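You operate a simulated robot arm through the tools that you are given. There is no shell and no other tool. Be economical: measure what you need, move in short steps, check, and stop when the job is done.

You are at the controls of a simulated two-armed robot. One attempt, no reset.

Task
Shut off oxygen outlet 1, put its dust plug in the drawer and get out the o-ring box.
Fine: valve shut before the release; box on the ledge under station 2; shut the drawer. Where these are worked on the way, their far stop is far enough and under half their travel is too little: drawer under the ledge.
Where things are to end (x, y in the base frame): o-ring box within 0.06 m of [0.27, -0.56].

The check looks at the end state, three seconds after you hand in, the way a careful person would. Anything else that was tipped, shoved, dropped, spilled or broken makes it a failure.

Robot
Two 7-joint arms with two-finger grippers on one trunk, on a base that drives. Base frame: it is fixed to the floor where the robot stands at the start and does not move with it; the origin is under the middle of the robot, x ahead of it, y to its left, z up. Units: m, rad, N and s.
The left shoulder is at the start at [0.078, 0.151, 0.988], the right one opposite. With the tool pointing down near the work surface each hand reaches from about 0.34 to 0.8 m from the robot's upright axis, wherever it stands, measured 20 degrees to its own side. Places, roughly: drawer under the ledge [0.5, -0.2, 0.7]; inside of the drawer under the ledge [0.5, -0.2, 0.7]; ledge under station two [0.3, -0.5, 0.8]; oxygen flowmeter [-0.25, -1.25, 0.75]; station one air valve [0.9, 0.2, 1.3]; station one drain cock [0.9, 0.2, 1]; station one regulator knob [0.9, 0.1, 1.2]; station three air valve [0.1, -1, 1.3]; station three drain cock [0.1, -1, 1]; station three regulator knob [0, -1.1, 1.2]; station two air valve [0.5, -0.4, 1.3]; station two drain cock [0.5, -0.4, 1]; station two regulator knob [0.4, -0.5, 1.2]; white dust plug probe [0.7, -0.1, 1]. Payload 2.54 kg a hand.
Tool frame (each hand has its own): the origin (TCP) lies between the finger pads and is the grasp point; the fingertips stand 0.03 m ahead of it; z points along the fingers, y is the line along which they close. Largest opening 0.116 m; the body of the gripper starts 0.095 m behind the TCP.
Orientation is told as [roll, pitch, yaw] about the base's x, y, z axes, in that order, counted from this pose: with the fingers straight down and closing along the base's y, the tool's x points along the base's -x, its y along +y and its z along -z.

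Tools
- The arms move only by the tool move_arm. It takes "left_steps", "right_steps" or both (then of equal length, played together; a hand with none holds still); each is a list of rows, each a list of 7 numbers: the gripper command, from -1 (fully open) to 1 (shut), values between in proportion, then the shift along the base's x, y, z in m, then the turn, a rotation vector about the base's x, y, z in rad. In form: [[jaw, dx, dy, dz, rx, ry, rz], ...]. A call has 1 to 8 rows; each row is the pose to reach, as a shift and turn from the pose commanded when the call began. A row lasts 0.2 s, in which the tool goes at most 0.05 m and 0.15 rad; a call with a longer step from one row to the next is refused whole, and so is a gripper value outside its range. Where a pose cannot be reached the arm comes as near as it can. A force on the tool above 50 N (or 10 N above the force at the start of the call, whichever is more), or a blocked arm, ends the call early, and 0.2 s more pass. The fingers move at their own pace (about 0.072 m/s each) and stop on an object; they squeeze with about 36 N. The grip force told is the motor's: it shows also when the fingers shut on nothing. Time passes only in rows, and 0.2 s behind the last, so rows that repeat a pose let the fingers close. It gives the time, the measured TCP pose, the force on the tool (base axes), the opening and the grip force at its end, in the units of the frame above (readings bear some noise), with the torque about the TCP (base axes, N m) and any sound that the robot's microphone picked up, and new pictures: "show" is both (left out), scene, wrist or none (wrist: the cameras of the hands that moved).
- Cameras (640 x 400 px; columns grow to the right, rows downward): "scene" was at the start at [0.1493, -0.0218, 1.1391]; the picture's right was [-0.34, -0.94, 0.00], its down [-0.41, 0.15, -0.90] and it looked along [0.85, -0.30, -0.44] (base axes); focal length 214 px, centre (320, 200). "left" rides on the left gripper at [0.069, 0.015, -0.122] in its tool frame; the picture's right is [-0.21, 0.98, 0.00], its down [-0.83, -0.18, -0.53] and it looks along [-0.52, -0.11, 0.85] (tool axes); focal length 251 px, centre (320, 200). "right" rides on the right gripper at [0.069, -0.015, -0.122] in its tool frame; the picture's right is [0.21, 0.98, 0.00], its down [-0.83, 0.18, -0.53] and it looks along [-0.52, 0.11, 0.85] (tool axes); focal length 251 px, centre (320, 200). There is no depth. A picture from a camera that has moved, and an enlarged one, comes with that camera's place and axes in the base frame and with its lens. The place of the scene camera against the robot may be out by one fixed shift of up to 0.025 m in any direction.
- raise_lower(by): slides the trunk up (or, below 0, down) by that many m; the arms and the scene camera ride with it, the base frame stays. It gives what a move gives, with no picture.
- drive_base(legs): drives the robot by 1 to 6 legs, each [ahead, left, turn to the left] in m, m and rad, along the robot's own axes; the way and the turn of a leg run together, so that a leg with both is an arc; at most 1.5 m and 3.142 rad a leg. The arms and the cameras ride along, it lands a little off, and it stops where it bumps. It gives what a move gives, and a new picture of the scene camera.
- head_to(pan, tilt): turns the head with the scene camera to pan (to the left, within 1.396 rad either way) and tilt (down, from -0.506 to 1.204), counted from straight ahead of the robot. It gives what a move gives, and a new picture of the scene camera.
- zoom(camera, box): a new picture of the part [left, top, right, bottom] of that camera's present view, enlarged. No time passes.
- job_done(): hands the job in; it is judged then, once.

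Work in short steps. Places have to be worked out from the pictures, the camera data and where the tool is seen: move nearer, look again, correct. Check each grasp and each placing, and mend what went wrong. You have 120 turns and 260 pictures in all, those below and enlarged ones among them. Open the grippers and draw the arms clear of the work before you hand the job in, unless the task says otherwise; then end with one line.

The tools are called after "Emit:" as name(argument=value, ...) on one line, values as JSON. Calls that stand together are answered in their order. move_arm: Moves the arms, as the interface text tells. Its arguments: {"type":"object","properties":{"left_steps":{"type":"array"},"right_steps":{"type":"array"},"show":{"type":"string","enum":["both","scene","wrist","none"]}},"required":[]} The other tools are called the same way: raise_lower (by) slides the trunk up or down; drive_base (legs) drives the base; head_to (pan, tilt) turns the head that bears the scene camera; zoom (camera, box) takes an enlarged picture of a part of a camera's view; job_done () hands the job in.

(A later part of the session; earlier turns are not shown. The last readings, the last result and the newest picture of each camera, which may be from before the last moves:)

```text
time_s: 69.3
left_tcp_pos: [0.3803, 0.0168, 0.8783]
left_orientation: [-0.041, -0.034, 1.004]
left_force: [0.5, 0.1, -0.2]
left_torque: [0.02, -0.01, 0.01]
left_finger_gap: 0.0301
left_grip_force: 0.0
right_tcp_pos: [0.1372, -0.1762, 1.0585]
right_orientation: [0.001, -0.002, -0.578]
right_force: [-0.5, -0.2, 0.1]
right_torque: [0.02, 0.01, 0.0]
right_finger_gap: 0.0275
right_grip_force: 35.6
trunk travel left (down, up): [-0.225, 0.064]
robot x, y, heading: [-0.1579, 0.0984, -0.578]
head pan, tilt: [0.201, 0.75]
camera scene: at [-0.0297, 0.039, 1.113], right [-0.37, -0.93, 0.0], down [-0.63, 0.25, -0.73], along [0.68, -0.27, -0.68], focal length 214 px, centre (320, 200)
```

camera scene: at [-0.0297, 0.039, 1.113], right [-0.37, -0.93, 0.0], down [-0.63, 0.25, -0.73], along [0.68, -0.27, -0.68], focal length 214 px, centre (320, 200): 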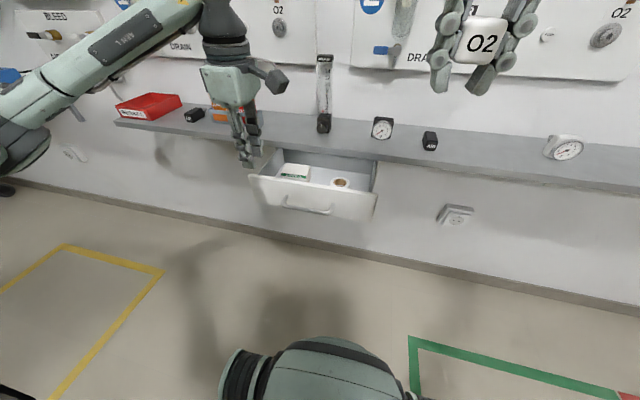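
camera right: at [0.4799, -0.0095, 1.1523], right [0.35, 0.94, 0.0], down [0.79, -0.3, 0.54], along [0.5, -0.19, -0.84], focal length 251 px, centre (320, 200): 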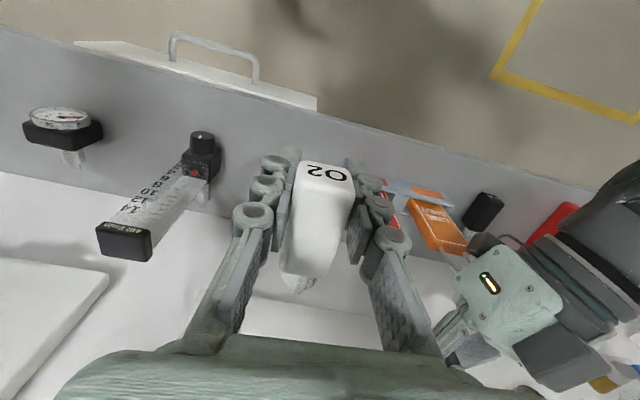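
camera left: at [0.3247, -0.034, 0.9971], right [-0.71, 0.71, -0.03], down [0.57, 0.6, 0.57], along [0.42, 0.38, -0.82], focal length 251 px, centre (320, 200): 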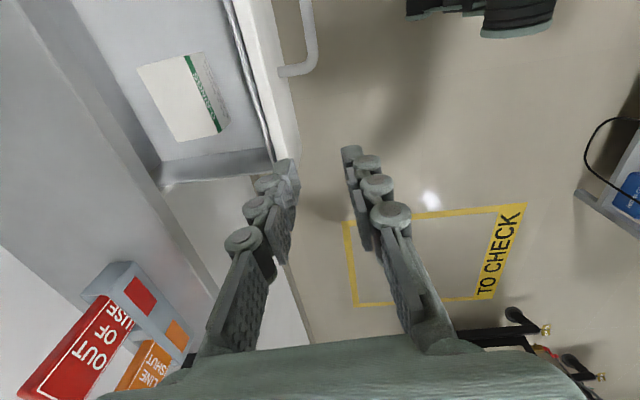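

The O-ring box is at the left in the drawer and the tape roll at the right. I'll lift the box with the left hand first and then put the plug in its place. I turn the left hand back so it closes along the wall.

Emit:
move_arm(left_steps=[[0, 0, 0, 0.02, 0, 0, -0.145], [-0.5, 0, 0, 0.04, 0, 0, -0.29], [-1, 0, 0, 0.05, 0, 0, -0.435], [-1, 0, 0, 0.05, 0, 0, -0.58], [-1, 0, 0, 0.05, 0, 0, -0.725], [-1, 0, 0, 0.05, 0, 0, -0.87], [-1, 0, 0, 0.05, 0, 0, -1.015], [-1, 0, 0, 0.05, 0, 0, -1.16]], show="none")

Emit:
move_arm(left_steps=[[-1, 0, 0, 0, 0.02, 0.03, -0.145], [-1, 0, 0, 0, 0.02, 0.03, -0.29], [-1, 0, 0, 0, 0.02, 0.03, -0.42], [-1, 0, 0, 0, 0.02, 0.03, -0.42]], show="wrist")

```text
time_s: 71.1
left_tcp_pos: [0.381, 0.0189, 0.9283]
left_orientation: [-0.042, -0.033, -0.156]
left_force: [0.0, -0.7, 0.3]
left_torque: [0.02, 0.01, 0.0]
left_finger_gap: 0.1156
left_grip_force: 0.1
right_tcp_pos: [0.1372, -0.1765, 1.0591]
right_orientation: [0.002, 0.0, -0.58]
right_force: [0.4, -0.3, -0.6]
right_torque: [-0.01, 0.01, -0.01]
right_finger_gap: 0.0275
right_grip_force: 36.0
trunk travel left (down, up): [-0.225, 0.064]
robot x, y, heading: [-0.1561, 0.0983, -0.575]
head pan, tilt: [0.201, 0.75]
```

```text
time_s: 72.1
left_tcp_pos: [0.3797, 0.0185, 0.9299]
left_orientation: [-0.034, 0.002, -0.576]
left_force: [0.0, -0.3, -0.3]
left_torque: [0.03, 0.02, -0.01]
left_finger_gap: 0.1158
left_grip_force: 0.0
right_tcp_pos: [0.1371, -0.1763, 1.0586]
right_orientation: [0.002, -0.001, -0.579]
right_force: [-0.5, 0.4, -0.6]
right_torque: [0.0, 0.01, -0.01]
right_finger_gap: 0.0274
right_grip_force: 36.1
trunk travel left (down, up): [-0.225, 0.064]
robot x, y, heading: [-0.1592, 0.0937, -0.573]
head pan, tilt: [0.201, 0.75]
camera left: at [0.3333, 0.0708, 1.0507], right [0.71, 0.7, -0.03], down [0.6, -0.59, 0.54], along [0.36, -0.4, -0.84], focal length 251 px, centre (320, 200)
```

left: 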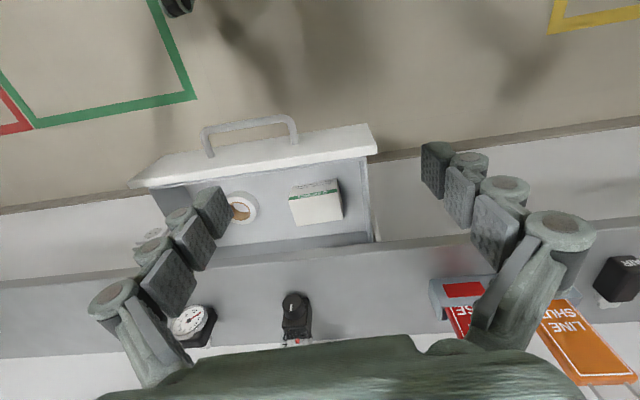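

The box centre is at about (0.479,-0.10), z≈0.71, and about 0.08 wide. I move over it and lower part way, then check.

Emit:
move_arm(left_steps=[[-0.9, 0.031, -0.038, 0, 0, 0, 0], [-0.9, 0.061, -0.076, 0, 0, 0, 0], [-0.9, 0.092, -0.1143, -0.01, 0, 0, 0], [-0.9, 0.092, -0.1143, -0.05, 0, 0, 0], [-0.9, 0.092, -0.1143, -0.09, 0, 0, 0], [-0.9, 0.092, -0.1143, -0.13, 0, 0, 0], [-0.9, 0.092, -0.1143, -0.13, 0, 0, 0]])

```text
refused: row 3 steps farther than a row can; nothing moved
```

The row was just too long, so I split it.

Emit:
move_arm(left_steps=[[-0.9, 0.031, -0.038, 0, 0, 0, 0], [-0.9, 0.061, -0.076, 0, 0, 0, 0], [-0.9, 0.092, -0.1143, 0, 0, 0, 0], [-0.9, 0.092, -0.1143, -0.045, 0, 0, 0], [-0.9, 0.092, -0.1143, -0.09, 0, 0, 0], [-0.9, 0.092, -0.1143, -0.13, 0, 0, 0], [-0.9, 0.092, -0.1143, -0.13, 0, 0, 0]])

```text
time_s: 73.7
left_tcp_pos: [0.4726, -0.0984, 0.8009]
left_orientation: [-0.032, 0.002, -0.574]
left_force: [0.5, -0.3, 1.2]
left_torque: [0.01, 0.04, -0.03]
left_finger_gap: 0.11
left_grip_force: 0.1
right_tcp_pos: [0.1362, -0.1757, 1.0591]
right_orientation: [0.002, -0.002, -0.577]
right_force: [-0.1, 0.5, -0.2]
right_torque: [0.03, -0.02, -0.02]
right_finger_gap: 0.0273
right_grip_force: 36.4
trunk travel left (down, up): [-0.225, 0.064]
robot x, y, heading: [-0.1589, 0.0977, -0.572]
head pan, tilt: [0.201, 0.75]
camera scene: at [-0.0297, 0.0391, 1.113], right [-0.37, -0.93, 0.0], down [-0.63, 0.25, -0.73], along [0.68, -0.27, -0.68], focal length 214 px, centre (320, 200)
camera left: at [0.4259, -0.0467, 0.9215], right [0.71, 0.7, -0.03], down [0.61, -0.59, 0.54], along [0.36, -0.4, -0.84], focal length 251 px, centre (320, 200)
```

scene: 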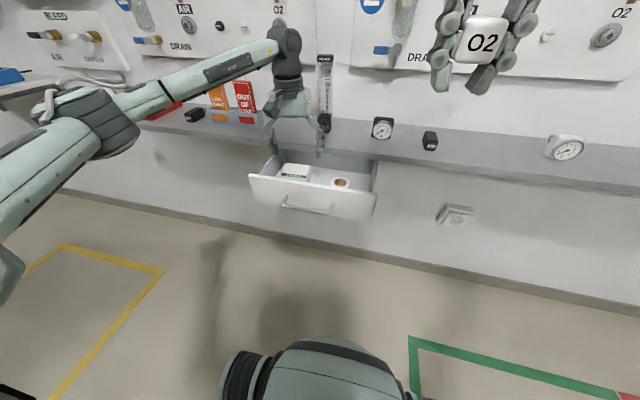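
left: 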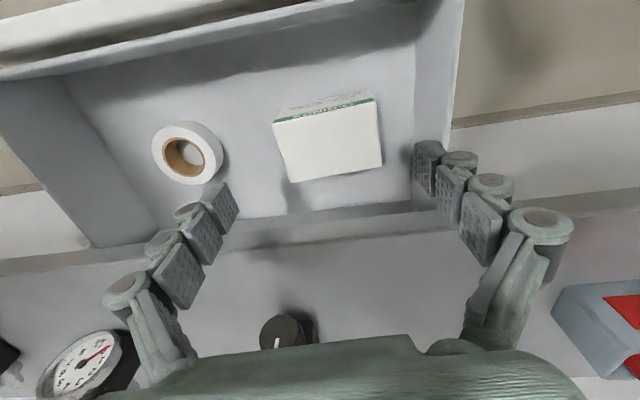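

The box top is about 0.09 × 0.06 m, centred L≈0.1825. The fingers straddle it with about 0.01 m on each side. I nudge and lower carefully.

Emit:
move_arm(left_steps=[[-0.94, 0.004, 0.0005, 0, 0, 0, 0], [-0.94, 0.004, 0.0005, -0.03, 0, 0, 0], [-0.94, 0.004, 0.0005, -0.06, 0, 0, 0], [-0.94, 0.004, 0.0005, -0.085, 0, 0, 0], [-0.94, 0.004, 0.0005, -0.085, 0, 0, 0]], show="wrist")

```text
time_s: 74.9
left_tcp_pos: [0.4759, -0.0983, 0.7134]
left_orientation: [-0.032, 0.0, -0.575]
left_force: [-4.7, -6.6, 5.6]
left_torque: [0.69, -0.46, 0.07]
left_finger_gap: 0.111
left_grip_force: 0.0
right_tcp_pos: [0.1349, -0.1764, 1.0597]
right_orientation: [0.003, -0.002, -0.579]
right_force: [-0.3, 0.5, -0.6]
right_torque: [0.02, 0.0, -0.03]
right_finger_gap: 0.0273
right_grip_force: 36.3
trunk travel left (down, up): [-0.225, 0.064]
robot x, y, heading: [-0.1545, 0.0993, -0.581]
head pan, tilt: [0.201, 0.75]
camera left: at [0.429, -0.0449, 0.8356], right [0.71, 0.7, -0.03], down [0.6, -0.59, 0.54], along [0.36, -0.4, -0.84], focal length 251 px, centre (320, 200)
```

left: 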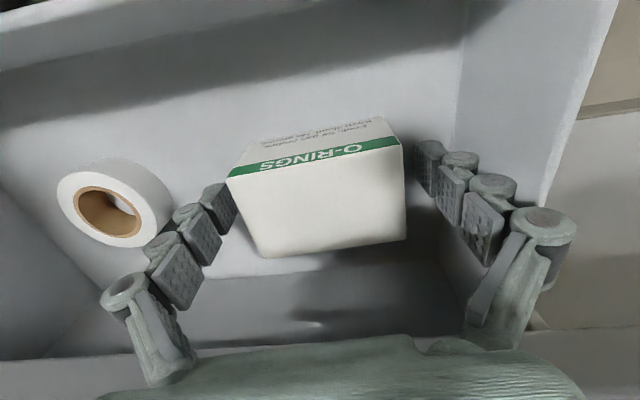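

Fingers straddle the box, with light contact at the drawer's left wall. I close on the box.

Emit:
move_arm(left_steps=[[-0.6, 0, 0, 0, 0, 0, 0], [0, 0, 0, 0, 0, 0, 0], [1, 0, 0, 0, 0, 0, 0], [1, 0, 0, 0, 0, 0, 0]], show="wrist")

```text
time_s: 75.9
left_tcp_pos: [0.4854, -0.0897, 0.7245]
left_orientation: [-0.021, -0.017, -0.562]
left_force: [4.9, 6.1, 27.2]
left_torque: [1.11, -0.17, -0.14]
left_finger_gap: 0.0743
left_grip_force: 36.2
right_tcp_pos: [0.1363, -0.1747, 1.0583]
right_orientation: [0.001, -0.002, -0.576]
right_force: [0.3, -0.9, -0.6]
right_torque: [0.04, -0.01, -0.03]
right_finger_gap: 0.0273
right_grip_force: 35.7
trunk travel left (down, up): [-0.225, 0.064]
robot x, y, heading: [-0.1605, 0.0994, -0.574]
head pan, tilt: [0.201, 0.75]
stopped in row 4 (left hand): the force on the tool passed its limit at 58 N (the readings are from after the stop); the commanded pose is now the measured one
camera left: at [0.4353, -0.039, 0.8446], right [0.7, 0.71, -0.02], down [0.6, -0.58, 0.55], along [0.38, -0.4, -0.83], focal length 251 px, centre (320, 200)
```

left: 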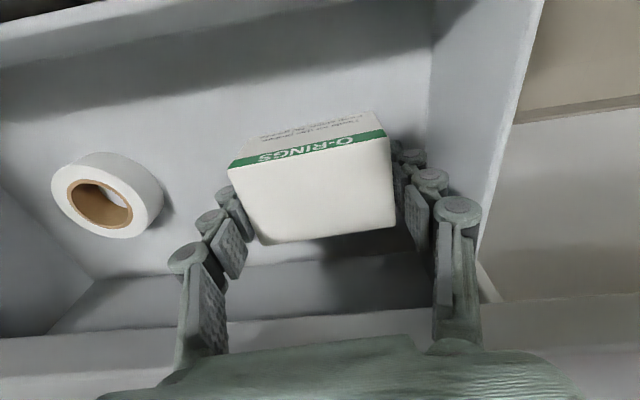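

Gripped at 0.074 m. The fingertips touched the floor and rode up slightly. I lift straight up gently.

Emit:
move_arm(left_steps=[[1, 0, 0, 0.01, 0, 0, 0], [1, 0, 0, 0.03, 0, 0, 0], [1, 0, 0, 0.06, 0, 0, 0], [1, 0, 0, 0.1, 0, 0, 0], [1, 0, 0, 0.14, 0, 0, 0], [1, 0, 0, 0.14, 0, 0, 0]])

```text
time_s: 77.3
left_tcp_pos: [0.4844, -0.0922, 0.8612]
left_orientation: [-0.025, -0.009, -0.564]
left_force: [-1.1, -0.1, -1.1]
left_torque: [0.01, -0.01, -0.02]
left_finger_gap: 0.0739
left_grip_force: 36.1
right_tcp_pos: [0.138, -0.1737, 1.0585]
right_orientation: [0.003, 0.001, -0.577]
right_force: [-0.6, -0.6, -1.0]
right_torque: [0.05, 0.03, 0.0]
right_finger_gap: 0.0273
right_grip_force: 36.3
trunk travel left (down, up): [-0.225, 0.064]
robot x, y, heading: [-0.1571, 0.0983, -0.572]
head pan, tilt: [0.201, 0.75]
camera scene: at [-0.0292, 0.0396, 1.113], right [-0.37, -0.93, 0.0], down [-0.63, 0.25, -0.73], along [0.68, -0.27, -0.68], focal length 214 px, centre (320, 200)
camera left: at [0.4349, -0.041, 0.9815], right [0.7, 0.71, -0.02], down [0.6, -0.58, 0.54], along [0.37, -0.4, -0.84], focal length 251 px, centre (320, 200)
```

scene: 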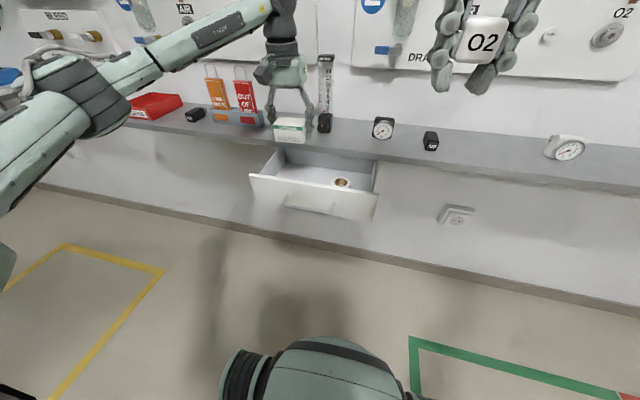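
left: 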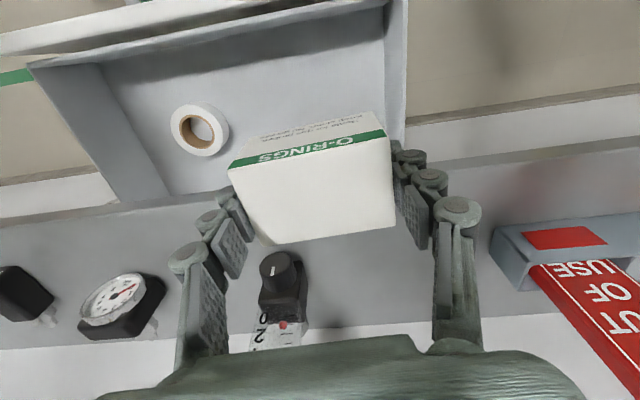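

Box is out and held. I move the left hand back, up and left to clear the drawer for the right hand.

Emit:
move_arm(left_steps=[[1, -0.03, 0.02, 0.03, 0, 0, 0], [1, -0.06, 0.04, 0.06, 0, 0, 0], [1, -0.09, 0.06, 0.09, 0, 0, 0], [1, -0.1, 0.09, 0.11, 0, 0, 0], [1, -0.08, 0.125, 0.12, 0, 0, 0], [1, -0.06, 0.16, 0.12, 0, 0, 0], [1, -0.04, 0.195, 0.12, 0, 0, 0], [1, -0.03, 0.215, 0.12, 0, 0, 0]], right_steps=[[1, 0, 0, 0, 0, 0, 0], [1, 0, 0, 0, 0, 0, 0], [1, 0, 0, 0, 0, 0, 0], [1, 0.0, 0.0, 0, 0, 0, 0], [1, 0.02, 0.02, 0, 0, 0, 0], [1, 0.055, 0.03, 0, 0, 0, 0], [1, 0.09, 0.045, 0, 0, 0, 0], [1, 0.13, 0.06, 0, 0, 0, 0]])

```text
time_s: 79.1
left_tcp_pos: [0.454, 0.1257, 0.9809]
left_orientation: [-0.027, -0.007, -0.563]
left_force: [-0.4, -0.4, -0.4]
left_torque: [0.01, 0.0, -0.02]
left_finger_gap: 0.0743
left_grip_force: 36.3
right_tcp_pos: [0.2707, -0.1181, 1.0599]
right_orientation: [0.002, -0.001, -0.575]
right_force: [0.2, 0.4, -1.2]
right_torque: [-0.02, 0.05, -0.01]
right_finger_gap: 0.0273
right_grip_force: 36.3
trunk travel left (down, up): [-0.225, 0.064]
robot x, y, heading: [-0.1577, 0.0968, -0.575]
head pan, tilt: [0.201, 0.75]
camera scene: at [-0.0288, 0.0401, 1.1129], right [-0.37, -0.93, 0.0], down [-0.64, 0.25, -0.73], along [0.68, -0.27, -0.68], focal length 214 px, centre (320, 200)
camera right: at [0.2043, -0.0926, 1.1826], right [0.35, 0.94, 0.0], down [0.79, -0.3, 0.53], along [0.5, -0.19, -0.85], focal length 251 px, centre (320, 200)
camera left: at [0.4055, 0.1784, 1.1008], right [0.7, 0.71, -0.02], down [0.61, -0.58, 0.54], along [0.37, -0.4, -0.84], focal length 251 px, centre (320, 200)
```

scene: 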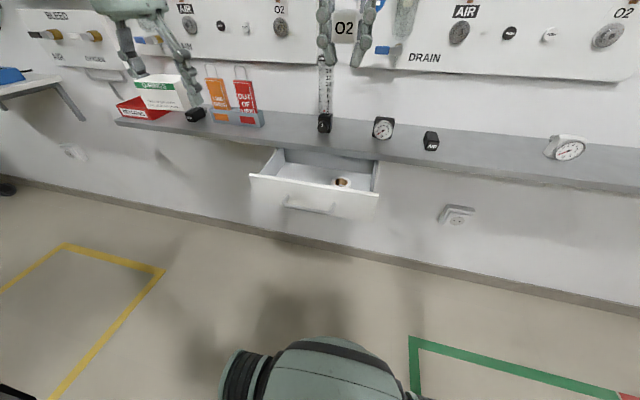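
right: 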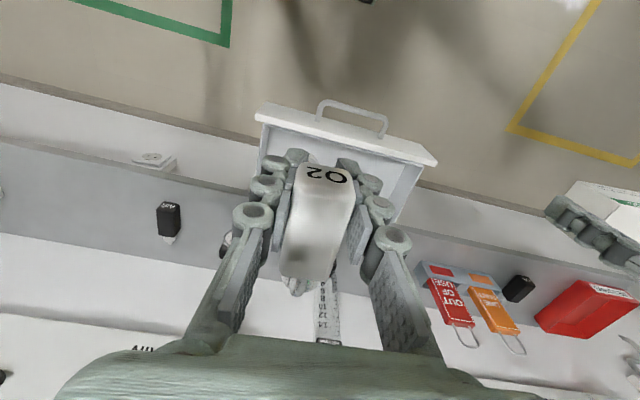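
left: 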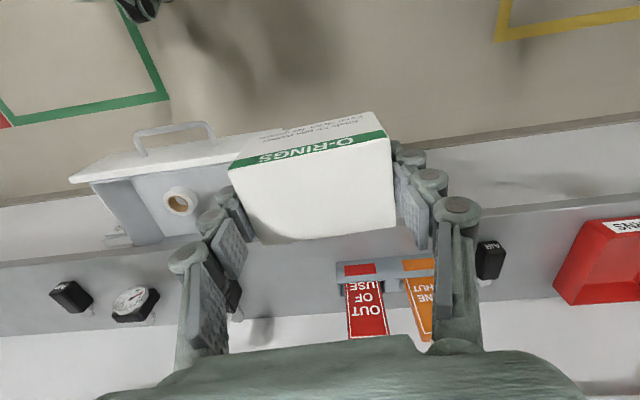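

The drawer is clear. I move the plug over its empty left side (L≈0.19, n≈0.39) while the left hand edges further left.

Emit:
move_arm(left_steps=[[1, 0.014, 0.021, 0, 0, 0, 0], [1, 0.028, 0.042, 0, 0, 0, 0], [1, 0.042, 0.063, 0, 0, 0, 0], [1, 0.055, 0.083, 0, 0, 0, 0], [1, 0.055, 0.083, 0, 0, 0, 0], [1, 0.055, 0.083, 0, 0, 0, 0], [1, 0.055, 0.083, 0, 0, 0, 0]], right_steps=[[1, 0, 0, 0, 0, 0, 0], [1, 0.04, 0.015, -0.02, 0, 0, 0], [1, 0.08, 0.03, -0.04, 0, 0, 0], [1, 0.12, 0.045, -0.06, 0, 0, 0], [1, 0.16, 0.0593, -0.08, 0, 0, 0], [1, 0.16, 0.0593, -0.125, 0, 0, 0], [1, 0.16, 0.0593, -0.17, 0, 0, 0]])

```text
time_s: 80.7
left_tcp_pos: [0.5112, 0.208, 0.9786]
left_orientation: [-0.025, -0.007, -0.564]
left_force: [-1.0, 1.1, -1.0]
left_torque: [-0.03, -0.02, 0.0]
left_finger_gap: 0.0741
left_grip_force: 36.1
right_tcp_pos: [0.4267, -0.0567, 0.8896]
right_orientation: [0.002, 0.001, -0.576]
right_force: [0.1, 0.5, -0.2]
right_torque: [0.0, 0.01, -0.02]
right_finger_gap: 0.0273
right_grip_force: 36.3
trunk travel left (down, up): [-0.225, 0.064]
robot x, y, heading: [-0.1604, 0.0988, -0.575]
head pan, tilt: [0.201, 0.75]
camera scene: at [-0.0291, 0.0396, 1.113], right [-0.37, -0.93, 0.0], down [-0.64, 0.25, -0.73], along [0.68, -0.27, -0.68], focal length 214 px, centre (320, 200)
camera right: at [0.3596, -0.0319, 1.0112], right [0.35, 0.94, 0.0], down [0.79, -0.3, 0.53], along [0.5, -0.19, -0.85], focal length 251 px, centre (320, 200)
camera left: at [0.461, 0.2597, 1.0994], right [0.7, 0.71, -0.02], down [0.61, -0.58, 0.54], along [0.37, -0.4, -0.84], focal length 251 px, centre (320, 200)
```

scene: 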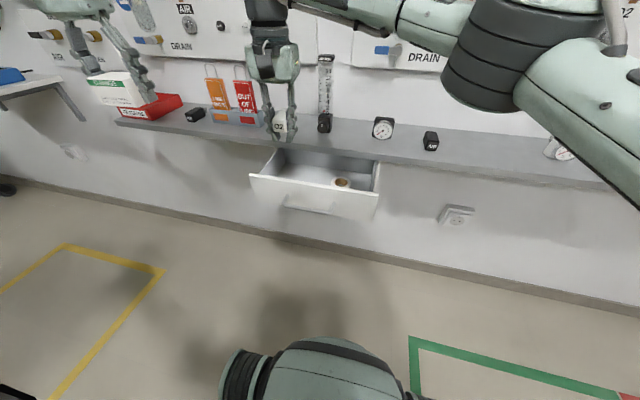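
right: 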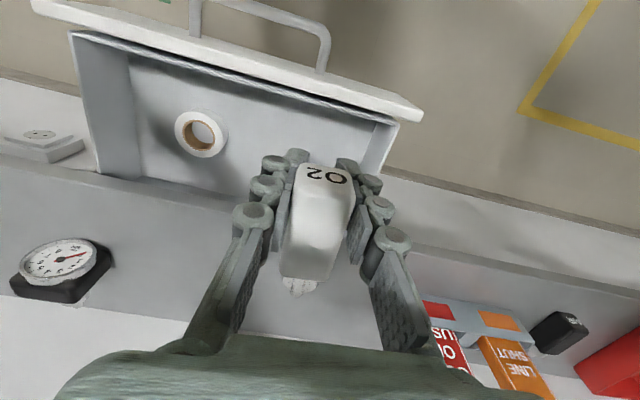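
left: 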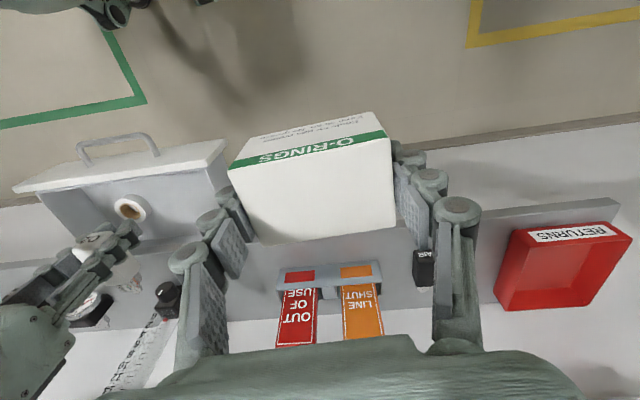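

The probe tip reaches n≈0.48, close to the ledge edge. I yaw the right hand about 0.8 rad so that the plug lies diagonally and fits well inside the open part.

Emit:
move_arm(right_steps=[[1, 0, 0, 0, 0, 0, -0.14], [1, 0.002, 0.003, 0, 0, 0, -0.28], [1, 0.004, 0.006, 0, 0, 0, -0.42], [1, 0.006, 0.009, 0, 0, 0, -0.56], [1, 0.006, 0.009, 0, 0, 0, -0.7], [1, 0.006, 0.009, 0, 0, 0, -0.82], [1, 0.006, 0.009, 0, 0, 0, -0.82]])

```text
time_s: 82.3
left_tcp_pos: [0.51, 0.2084, 0.979]
left_orientation: [-0.024, -0.009, -0.565]
left_force: [0.0, 0.0, -0.8]
left_torque: [-0.01, 0.02, 0.02]
left_finger_gap: 0.0739
left_grip_force: 36.0
right_tcp_pos: [0.4354, -0.0487, 0.8886]
right_orientation: [0.002, 0.0, -1.397]
right_force: [0.1, -0.6, -0.6]
right_torque: [-0.02, -0.01, 0.01]
right_finger_gap: 0.0277
right_grip_force: 36.0
trunk travel left (down, up): [-0.225, 0.064]
robot x, y, heading: [-0.1597, 0.0986, -0.573]
head pan, tilt: [0.201, 0.75]
camera scene: at [-0.0293, 0.0397, 1.113], right [-0.37, -0.93, 0.0], down [-0.63, 0.25, -0.73], along [0.68, -0.27, -0.68], focal length 214 px, centre (320, 200)
camera right: at [0.4069, 0.0175, 1.0115], right [0.93, 0.38, 0.0], down [0.32, -0.78, 0.53], along [0.2, -0.49, -0.84], focal length 251 px, centre (320, 200)
```

scene: 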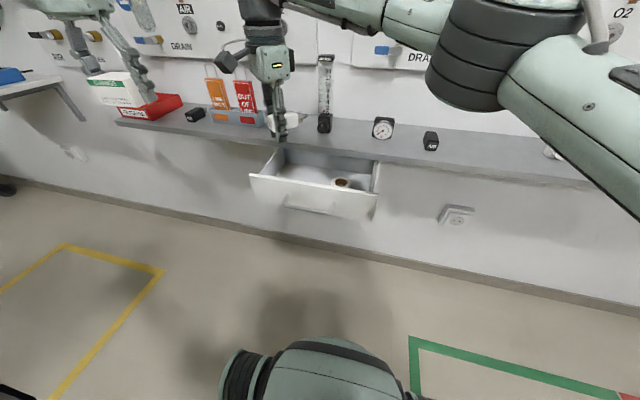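
right: 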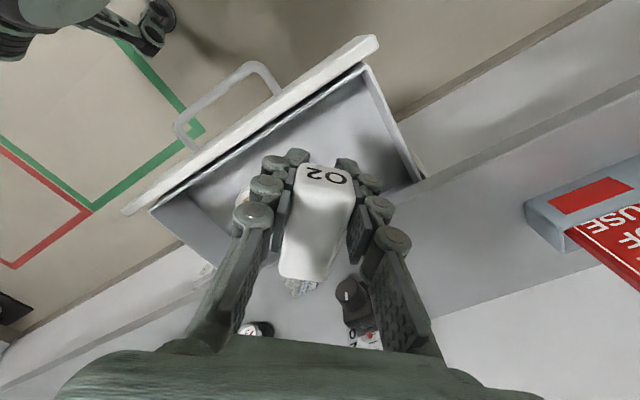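

Now I lower the plug into the drawer, down to about z 0.735.

Emit:
move_arm(right_steps=[[1, 0, 0, -0.04, 0, 0, 0], [1, 0, 0, -0.08, 0, 0, 0], [1, 0, 0, -0.115, 0, 0, 0], [1, 0, 0, -0.14, 0, 0, 0], [1, 0, 0, -0.155, 0, 0, 0], [1, 0, 0, -0.155, 0, 0, 0]])

```text
time_s: 83.1
left_tcp_pos: [0.5099, 0.2067, 0.9782]
left_orientation: [-0.025, -0.006, -0.564]
left_force: [1.0, 0.0, -1.1]
left_torque: [0.0, 0.06, -0.01]
left_finger_gap: 0.0742
left_grip_force: 36.5
right_tcp_pos: [0.4344, -0.0528, 0.7905]
right_orientation: [0.014, -0.007, -1.404]
right_force: [-4.3, -6.7, 20.4]
right_torque: [0.04, 0.47, 0.09]
right_finger_gap: 0.0278
right_grip_force: 36.0
trunk travel left (down, up): [-0.225, 0.064]
robot x, y, heading: [-0.161, 0.1004, -0.578]
head pan, tilt: [0.201, 0.75]
stopped in row 4 (right hand): the force on the tool passed its limit at 64 N (the readings are from after the stop); the commanded pose is now the measured one
camera scene: at [-0.0298, 0.0394, 1.1134], right [-0.37, -0.93, 0.0], down [-0.63, 0.25, -0.73], along [0.68, -0.27, -0.68], focal length 214 px, centre (320, 200)
camera right: at [0.4061, 0.013, 0.9127], right [0.93, 0.37, 0.01], down [0.31, -0.78, 0.54], along [0.21, -0.5, -0.84], focal length 251 px, centre (320, 200)
```

scene: 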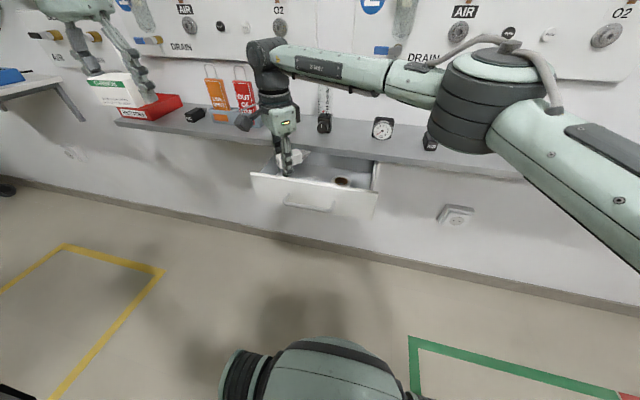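
right: 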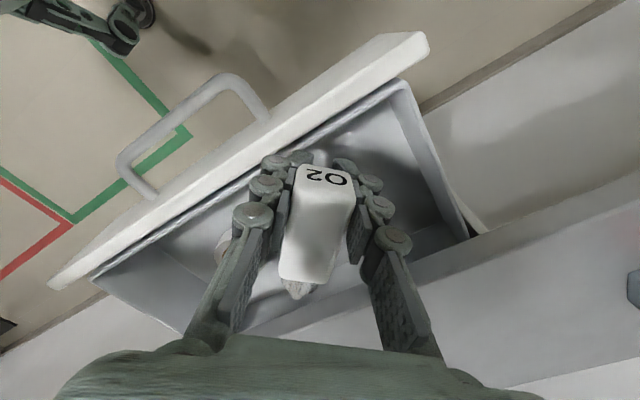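

A finger landed on the drawer's front wall. I lift, turn the hand further and shift inward so everything fits inside.

Emit:
move_arm(right_steps=[[1, 0, 0, 0.03, 0, 0, 0], [1, 0, 0, 0.06, 0, 0, -0.1], [1, 0.012, 0, 0.06, 0, 0, -0.24], [1, 0.024, -0.001, 0.06, 0, 0, -0.38], [1, 0.034, -0.001, 0.06, 0, 0, -0.45], [1, 0.034, -0.001, 0.06, 0, 0, -0.45]], show="wrist")

```text
time_s: 84.5
left_tcp_pos: [0.5101, 0.2081, 0.9782]
left_orientation: [-0.024, -0.007, -0.563]
left_force: [0.3, -0.1, -0.7]
left_torque: [-0.02, 0.02, -0.01]
left_finger_gap: 0.0739
left_grip_force: 36.3
right_tcp_pos: [0.4635, -0.0683, 0.8491]
right_orientation: [0.014, -0.001, -1.852]
right_force: [0.1, -0.2, -0.1]
right_torque: [0.0, -0.01, 0.01]
right_finger_gap: 0.0272
right_grip_force: 35.9
right hand out of reach, approached as far as the arm can: row 5, 6
trunk travel left (down, up): [-0.225, 0.064]
robot x, y, heading: [-0.1571, 0.0986, -0.576]
head pan, tilt: [0.201, 0.75]
camera right: at [0.4655, 0.0036, 0.9717], right [1.0, -0.06, 0.01], down [-0.06, -0.84, 0.54], along [-0.02, -0.54, -0.84], focal length 251 px, centre (320, 200)
```

right: 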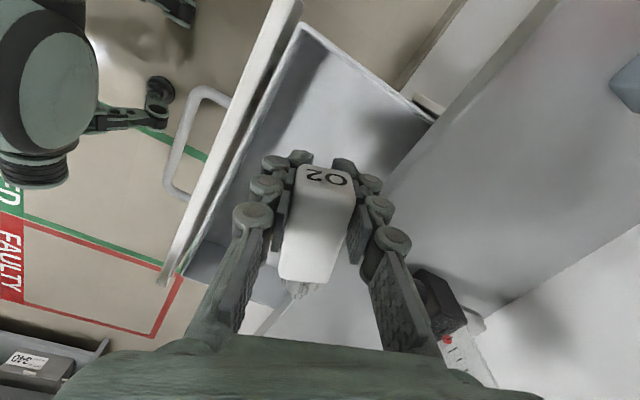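

The opening spans n≈0.375–0.49 and the hand is at 0.424. I nudge it 0.006 m inward and lower.

Emit:
move_arm(right_steps=[[1, 0.005, -0.0033, -0.03, 0, 0, 0], [1, 0.005, -0.0033, -0.06, 0, 0, 0], [1, 0.005, -0.0033, -0.085, 0, 0, 0], [1, 0.005, -0.0033, -0.1, 0, 0, 0], [1, 0.005, -0.0033, -0.112, 0, 0, 0], [1, 0.005, -0.0033, -0.112, 0, 0, 0]])

```text
time_s: 85.9
left_tcp_pos: [0.5085, 0.2076, 0.978]
left_orientation: [-0.024, -0.005, -0.565]
left_force: [0.0, 0.2, -0.3]
left_torque: [-0.02, -0.01, -0.04]
left_finger_gap: 0.0739
left_grip_force: 35.7
right_tcp_pos: [0.4677, -0.0716, 0.7351]
right_orientation: [0.012, -0.002, -1.851]
right_force: [0.5, 0.5, 0.4]
right_torque: [0.02, -0.01, 0.01]
right_finger_gap: 0.0271
right_grip_force: 35.9
trunk travel left (down, up): [-0.225, 0.064]
robot x, y, heading: [-0.1582, 0.0959, -0.574]
head pan, tilt: [0.201, 0.75]
camera scene: at [-0.0291, 0.0395, 1.113], right [-0.37, -0.93, 0.0], down [-0.63, 0.25, -0.73], along [0.68, -0.27, -0.68], focal length 214 px, centre (320, 200)
camera right: at [0.4711, 0.0, 0.8574], right [1.0, -0.06, 0.01], down [-0.06, -0.84, 0.54], along [-0.02, -0.54, -0.84], focal length 251 px, centre (320, 200)
```

scene: 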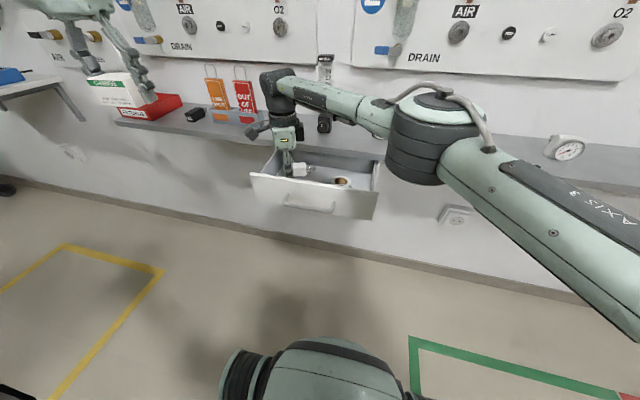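
right: 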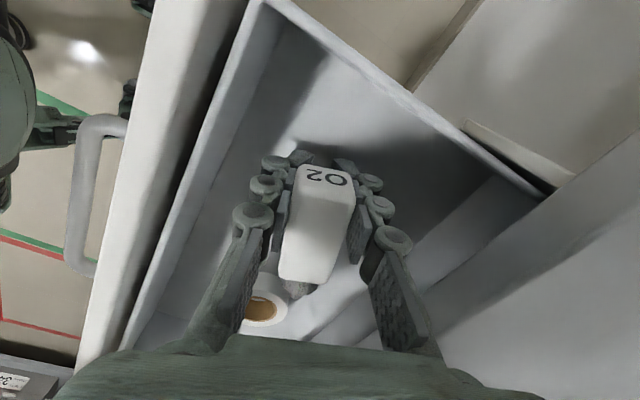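

No contact yet. I lower further in small steps.

Emit:
move_arm(right_steps=[[1, 0, 0, -0.006, 0, 0, 0], [1, 0, 0, -0.012, 0, 0, 0], [1, 0, 0, -0.017, 0, 0, 0], [1, 0, 0, -0.017, 0, 0, 0]], show="none")

```text
time_s: 86.9
left_tcp_pos: [0.5069, 0.2065, 0.9798]
left_orientation: [-0.023, -0.009, -0.563]
left_force: [0.0, -0.3, -0.9]
left_torque: [-0.01, -0.02, -0.02]
left_finger_gap: 0.0736
left_grip_force: 36.0
right_tcp_pos: [0.4663, -0.0718, 0.7239]
right_orientation: [0.019, -0.003, -1.853]
right_force: [-1.8, -3.5, 29.8]
right_torque: [0.04, 0.16, -0.04]
right_finger_gap: 0.0274
right_grip_force: 36.4
trunk travel left (down, up): [-0.225, 0.064]
robot x, y, heading: [-0.1582, 0.0936, -0.577]
head pan, tilt: [0.201, 0.75]
```

Fingertips are on the drawer floor (30 N). I ease off a hair, open just enough to release, and rise.

Emit:
move_arm(right_steps=[[1, 0, 0, 0.006, 0, 0, 0], [0.4, 0, 0, 0.006, 0, 0, 0], [0.22, 0, 0, 0.006, 0, 0, 0], [0.22, 0, 0, 0.006, 0, 0, 0], [0.22, 0, 0, 0.03, 0, 0, 0], [0.22, 0, 0, 0.06, 0, 0, 0], [0.22, 0, 0, 0.1, 0, 0, 0], [0.22, 0, 0, 0.14, 0, 0, 0]], show="wrist")

```text
time_s: 88.7
left_tcp_pos: [0.5087, 0.2072, 0.9789]
left_orientation: [-0.025, -0.006, -0.563]
left_force: [-0.5, 0.8, -0.6]
left_torque: [0.02, 0.0, 0.02]
left_finger_gap: 0.0739
left_grip_force: 36.1
right_tcp_pos: [0.4651, -0.0813, 0.8579]
right_orientation: [0.013, -0.002, -1.85]
right_force: [0.1, -0.1, -0.9]
right_torque: [-0.02, -0.01, 0.02]
right_finger_gap: 0.0454
right_grip_force: 0.0
right hand out of reach, approached as far as the arm can: row 8
trunk travel left (down, up): [-0.225, 0.064]
robot x, y, heading: [-0.1629, 0.0961, -0.576]
head pan, tilt: [0.201, 0.75]
camera right: at [0.4673, -0.0095, 0.981], right [1.0, -0.06, 0.01], down [-0.06, -0.84, 0.54], along [-0.02, -0.54, -0.84], focal length 251 px, centre (320, 200)
```

right: 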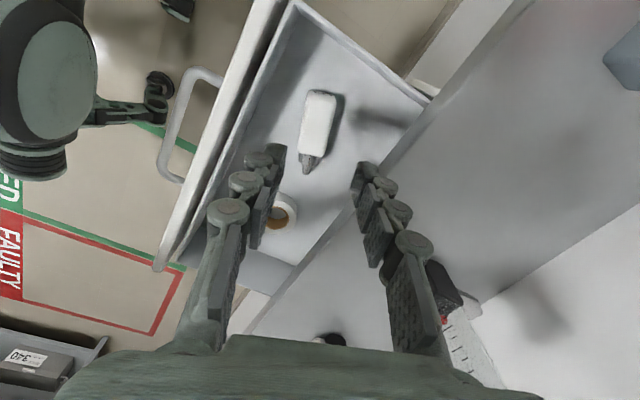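

The plug lies neatly in the drawer. I bring the right hand up and around to the front of the drawer, untwisting and closing its fingers to push it shut.

Emit:
move_arm(right_steps=[[0.22, -0.01, 0, 0.03, 0, 0, 0.0], [0.5, -0.04, 0.005, 0.05, 0, 0, 0.14], [1, -0.07, 0.01, 0.06, 0, 0, 0.28], [1, -0.1, 0.015, 0.06, 0, 0, 0.42], [1, -0.13, 0.02, 0.06, 0, 0, 0.56], [1, -0.16, 0.025, 0.06, 0, 0, 0.7], [1, -0.19, 0.03, 0.06, 0, 0, 0.84], [1, -0.2, 0.03, 0.06, 0, 0, 0.98]], show="none")

Emit:
move_arm(right_steps=[[1, 0, 0, 0, 0, 0, 0.14], [1, 0, 0, 0, 0, 0, 0.27], [1, 0, 0, 0, 0, 0, 0.27]])

```text
time_s: 90.5
left_tcp_pos: [0.5097, 0.2079, 0.9784]
left_orientation: [-0.023, -0.004, -0.565]
left_force: [0.6, -0.3, -0.9]
left_torque: [0.02, -0.02, 0.01]
left_finger_gap: 0.074
left_grip_force: 35.7
right_tcp_pos: [0.2663, -0.0519, 0.9188]
right_orientation: [0.013, -0.003, -0.867]
right_force: [0.1, -0.4, 0.3]
right_torque: [-0.03, 0.03, 0.01]
right_finger_gap: 0.0
right_grip_force: 28.3
trunk travel left (down, up): [-0.225, 0.064]
robot x, y, heading: [-0.1579, 0.0991, -0.582]
head pan, tilt: [0.201, 0.75]
```

```text
time_s: 91.3
left_tcp_pos: [0.5103, 0.2073, 0.9776]
left_orientation: [-0.024, -0.005, -0.564]
left_force: [0.1, -1.2, -0.5]
left_torque: [-0.03, 0.04, -0.02]
left_finger_gap: 0.0741
left_grip_force: 35.7
right_tcp_pos: [0.2654, -0.0513, 0.9189]
right_orientation: [0.013, -0.002, -0.599]
right_force: [-0.5, 0.4, -0.9]
right_torque: [-0.03, 0.01, 0.0]
right_finger_gap: 0.0002
right_grip_force: 29.0
trunk travel left (down, up): [-0.225, 0.064]
robot x, y, heading: [-0.1602, 0.102, -0.578]
head pan, tilt: [0.201, 0.75]
camera scene: at [-0.0292, 0.0395, 1.113], right [-0.37, -0.93, 0.0], down [-0.63, 0.25, -0.73], along [0.68, -0.27, -0.68], focal length 214 px, centre (320, 200)
camera right: at [0.1987, -0.0267, 1.0414], right [0.37, 0.93, 0.01], down [0.78, -0.32, 0.54], along [0.5, -0.19, -0.84], focal length 251 px, centre (320, 200)
```

scene: 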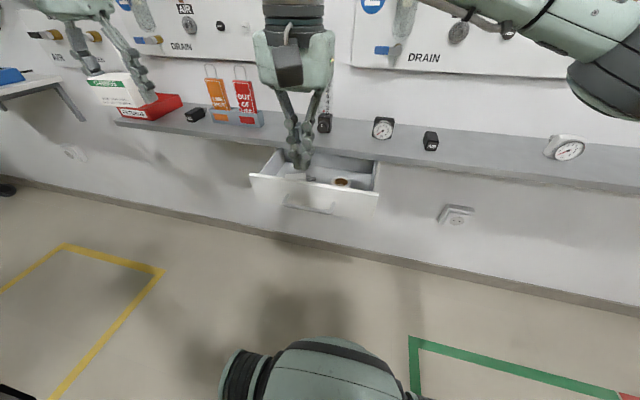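
right: 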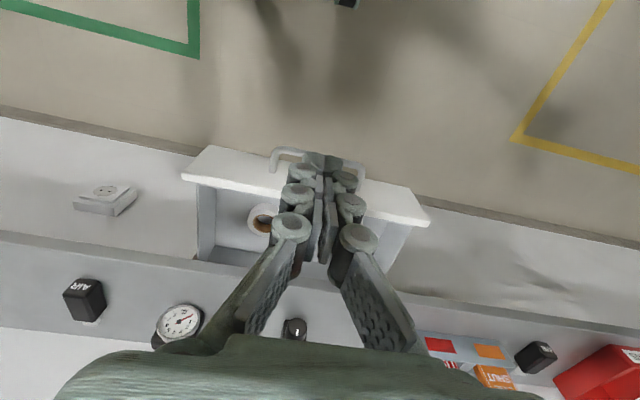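

Aligned in front of the handle (n 0.249, L 0.105). I lower to handle height.

Emit:
move_arm(right_steps=[[1, 0, 0, -0.045, 0, 0, 0], [1, 0, 0, -0.09, 0, 0, 0], [1, 0, 0, -0.135, 0, 0, 0], [1, 0, 0, -0.18, 0, 0, 0], [1, 0, 0, -0.18, 0, 0, 0]], show="wrist")

```text
time_s: 92.5
left_tcp_pos: [0.509, 0.2073, 0.9789]
left_orientation: [-0.022, -0.006, -0.562]
left_force: [-0.5, 0.3, -1.3]
left_torque: [0.03, 0.0, 0.0]
left_finger_gap: 0.0737
left_grip_force: 35.9
right_tcp_pos: [0.266, -0.0518, 0.7376]
right_orientation: [0.011, -0.004, -0.601]
right_force: [0.2, 0.7, 0.6]
right_torque: [0.02, 0.0, -0.02]
right_finger_gap: 0.0001
right_grip_force: 28.3
trunk travel left (down, up): [-0.225, 0.064]
robot x, y, heading: [-0.156, 0.0995, -0.576]
head pan, tilt: [0.201, 0.75]
camera right: at [0.1992, -0.0262, 0.8601], right [0.37, 0.93, 0.01], down [0.78, -0.32, 0.54], along [0.5, -0.19, -0.84], focal length 251 px, centre (320, 200)
```

right: 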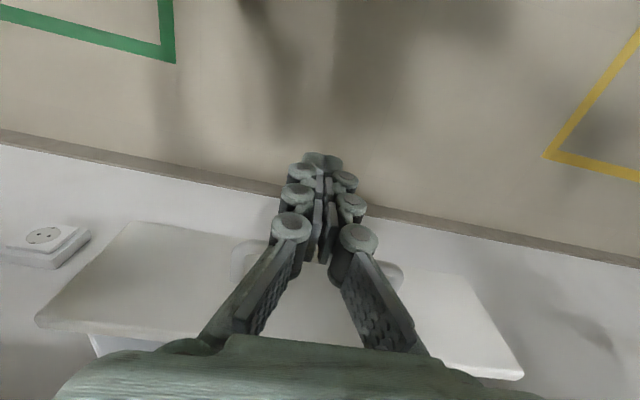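

Fingers are in front of the handle. I push the drawer in along the wall normal.

Emit:
move_arm(right_steps=[[1, 0.0183, -0.0122, 0, 0, 0, 0], [1, 0.0366, -0.0244, 0, 0, 0, 0], [1, 0.0549, -0.0366, 0, 0, 0, 0], [1, 0.0732, -0.0488, 0, 0, 0, 0], [1, 0.0915, -0.061, 0, 0, 0, 0], [1, 0.1098, -0.0733, 0, 0, 0, 0], [1, 0.1281, -0.0855, 0, 0, 0, 0], [1, 0.1464, -0.0977, 0, 0, 0, 0]], show="none")

Emit:
move_arm(right_steps=[[1, 0.005, -0.0033, 0, 0, 0, 0], [1, 0.01, -0.0066, 0, 0, 0, 0], [1, 0.015, -0.01, 0, 0, 0, 0], [1, 0.02, -0.0133, 0, 0, 0, 0]])

```text
time_s: 94.3
left_tcp_pos: [0.5098, 0.2083, 0.9786]
left_orientation: [-0.024, -0.005, -0.564]
left_force: [-0.3, -0.5, -0.9]
left_torque: [0.0, -0.02, 0.01]
left_finger_gap: 0.074
left_grip_force: 36.1
right_tcp_pos: [0.4112, -0.1478, 0.7384]
right_orientation: [0.011, -0.003, -0.6]
right_force: [-0.6, 0.8, 0.9]
right_torque: [0.0, 0.03, -0.02]
right_finger_gap: 0.0
right_grip_force: 28.5
trunk travel left (down, up): [-0.225, 0.064]
robot x, y, heading: [-0.1586, 0.095, -0.577]
head pan, tilt: [0.201, 0.75]
```

```text
time_s: 95.0
left_tcp_pos: [0.5086, 0.2081, 0.979]
left_orientation: [-0.026, -0.006, -0.563]
left_force: [0.4, 0.1, -1.3]
left_torque: [0.0, 0.01, -0.01]
left_finger_gap: 0.0736
left_grip_force: 35.9
right_tcp_pos: [0.416, -0.1485, 0.738]
right_orientation: [0.01, 0.019, -0.588]
right_force: [-10.1, 5.5, 1.7]
right_torque: [-0.03, 0.11, -0.03]
right_finger_gap: 0.0059
right_grip_force: 28.6
trunk travel left (down, up): [-0.225, 0.064]
robot x, y, heading: [-0.1604, 0.0991, -0.579]
head pan, tilt: [0.201, 0.75]
stopped in row 3 (right hand): the force on the tool passed its limit at 57 N (the readings are from after the stop); the commanded pose is now the measured one
camera scene: at [-0.0303, 0.0401, 1.1131], right [-0.37, -0.93, 0.0], down [-0.63, 0.25, -0.73], along [0.68, -0.27, -0.68], focal length 214 px, centre (320, 200)
camera right: at [0.3528, -0.126, 0.8619], right [0.36, 0.93, 0.01], down [0.79, -0.32, 0.52], along [0.49, -0.18, -0.86], focal length 251 px, centre (320, 200)
```

scene: 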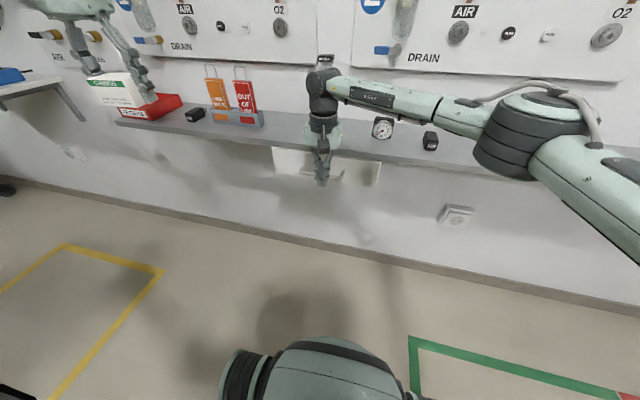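
right: 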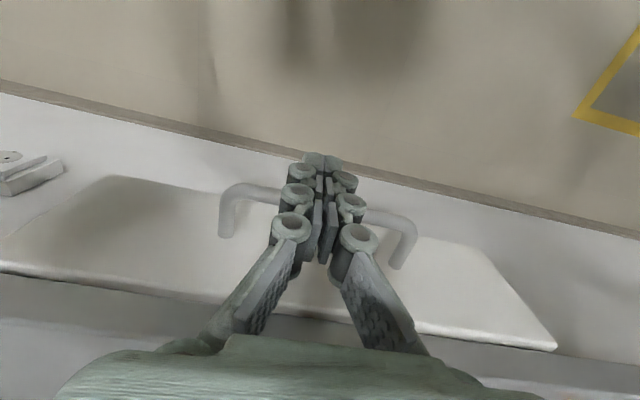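

The drawer is shut (firm stop at 57 N). I withdraw the right hand back and up.

Emit:
move_arm(right_steps=[[1, -0.033, 0.022, 0, 0, 0, 0], [1, -0.066, 0.044, 0.01, 0, 0, 0], [1, -0.09, 0.06, 0.05, 0, 0, 0], [1, -0.11, 0.065, 0.09, 0, 0, 0], [1, -0.135, 0.06, 0.13, 0, 0, 0], [1, -0.16, 0.05, 0.17, 0, 0, 0], [1, -0.185, 0.04, 0.21, 0, 0, 0], [1, -0.2, 0.03, 0.25, 0, 0, 0]], show="none")

Emit:
drive_base(legs=[[0, -0.44, 0]])

Emit:
head_to(pan=0.15, tilt=0.65)

```text
time_s: 96.8
left_tcp_pos: [0.5091, 0.2074, 0.9795]
left_orientation: [-0.023, -0.004, -0.563]
left_force: [0.4, 0.1, -0.8]
left_torque: [0.0, 0.0, 0.01]
left_finger_gap: 0.0738
left_grip_force: 36.0
right_tcp_pos: [0.2211, -0.1238, 0.9865]
right_orientation: [0.006, 0.017, -0.592]
right_force: [0.0, 0.6, 0.3]
right_torque: [-0.02, -0.02, 0.03]
right_finger_gap: 0.0
right_grip_force: 29.2
trunk travel left (down, up): [-0.225, 0.064]
robot x, y, heading: [-0.1577, 0.0962, -0.577]
head pan, tilt: [0.201, 0.75]
```

```text
time_s: 101.5
left_tcp_pos: [0.2739, -0.1553, 0.9788]
left_orientation: [-0.025, -0.005, -0.569]
left_force: [-0.1, -0.9, -0.6]
left_torque: [0.05, -0.01, -0.02]
left_finger_gap: 0.0738
left_grip_force: 35.7
right_tcp_pos: [-0.0139, -0.4853, 0.9865]
right_orientation: [0.008, 0.018, -0.596]
right_force: [0.3, 0.6, -0.8]
right_torque: [0.03, 0.0, 0.0]
right_finger_gap: 0.0
right_grip_force: 28.6
trunk travel left (down, up): [-0.225, 0.064]
robot x, y, heading: [-0.3938, -0.2589, -0.58]
head pan, tilt: [0.201, 0.75]
camera scene: at [-0.2653, -0.3213, 1.113], right [-0.37, -0.93, 0.0], down [-0.63, 0.25, -0.73], along [0.68, -0.27, -0.68], focal length 214 px, centre (320, 200)
```

scene: 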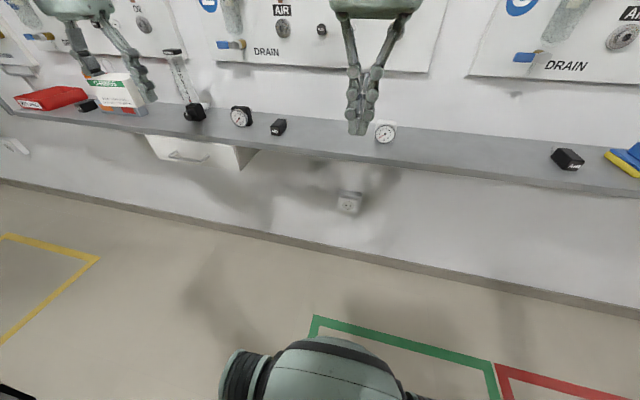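

```text
time_s: 102.2
left_tcp_pos: [0.2757, -0.1546, 0.9778]
left_orientation: [-0.024, -0.006, -0.569]
left_force: [0.0, 0.1, -0.9]
left_torque: [0.02, 0.01, 0.01]
left_finger_gap: 0.0737
left_grip_force: 35.7
right_tcp_pos: [-0.0146, -0.4849, 0.9858]
right_orientation: [0.007, 0.018, -0.595]
right_force: [1.0, 0.3, 0.4]
right_torque: [-0.01, 0.0, -0.03]
right_finger_gap: 0.0
right_grip_force: 28.5
trunk travel left (down, up): [-0.225, 0.064]
robot x, y, heading: [-0.3954, -0.262, -0.576]
head pan, tilt: [0.15, 0.649]
camera scene: at [-0.2633, -0.3267, 1.1216], right [-0.42, -0.91, 0.0], down [-0.55, 0.25, -0.8], along [0.72, -0.33, -0.6], focal length 214 px, centre (320, 200)
```

scene: 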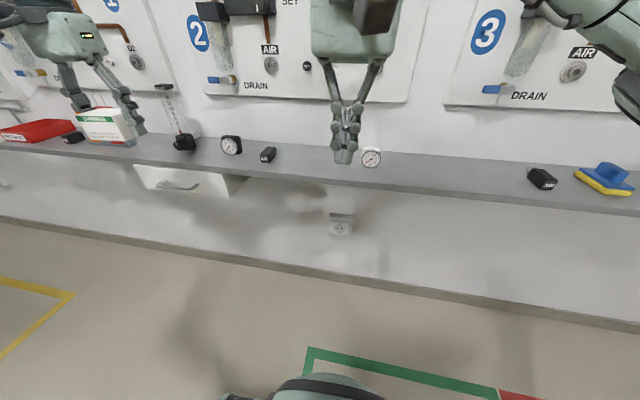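

The target spot lies between the black AIR block and the O2 gauge, and it is free. I slide the left hand with the box rightward while the right hand moves out of the way.

Emit:
move_arm(left_steps=[[1, -0.0236, -0.0354, 0, 0, 0, 0], [1, -0.0472, -0.0708, 0, 0, 0, 0], [1, -0.0708, -0.1062, 0, 0, 0, 0], [1, -0.0944, -0.1416, 0, 0, 0, 0], [1, -0.118, -0.177, 0, 0, 0, 0], [1, -0.1416, -0.2124, 0, 0, 0, 0], [1, -0.1652, -0.2478, 0, 0, 0, 0], [1, -0.1888, -0.2832, 0, 0, 0, 0]], right_steps=[[1, -0.022, -0.033, 0, 0, 0, 0], [1, -0.044, -0.066, 0, 0, 0, 0], [1, -0.066, -0.1, 0, 0, 0, 0], [1, -0.083, -0.125, 0, 0, 0, 0], [1, -0.1, -0.15, 0, 0, 0, 0], [1, -0.115, -0.175, 0, 0, 0, 0], [1, -0.13, -0.195, 0, 0, 0, 0], [1, -0.14, -0.21, 0, 0, 0, 0]], show="scene")

```text
time_s: 104.0
left_tcp_pos: [0.0818, -0.4368, 0.9765]
left_orientation: [-0.025, -0.006, -0.567]
left_force: [-0.6, -0.1, -0.6]
left_torque: [-0.02, 0.05, -0.02]
left_finger_gap: 0.0739
left_grip_force: 35.7
right_tcp_pos: [-0.1557, -0.6957, 0.9872]
right_orientation: [0.01, 0.017, -0.595]
right_force: [-0.4, 0.0, 0.4]
right_torque: [0.02, 0.01, 0.0]
right_finger_gap: 0.0
right_grip_force: 29.1
trunk travel left (down, up): [-0.225, 0.064]
robot x, y, heading: [-0.3918, -0.2591, -0.578]
head pan, tilt: [0.15, 0.649]
camera scene: at [-0.2636, -0.3273, 1.1216], right [-0.42, -0.91, 0.0], down [-0.55, 0.25, -0.8], along [0.72, -0.33, -0.6], focal length 214 px, centre (320, 200)
```

scene: 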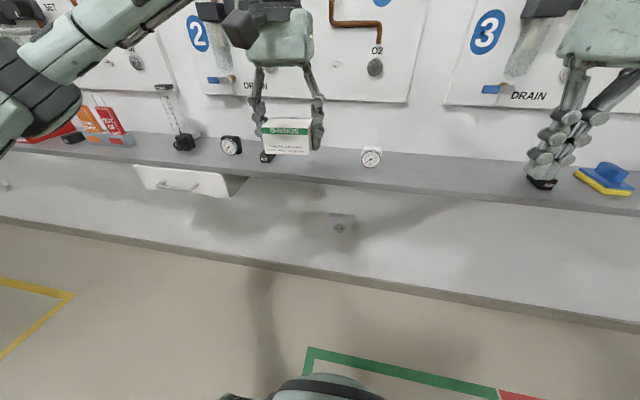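

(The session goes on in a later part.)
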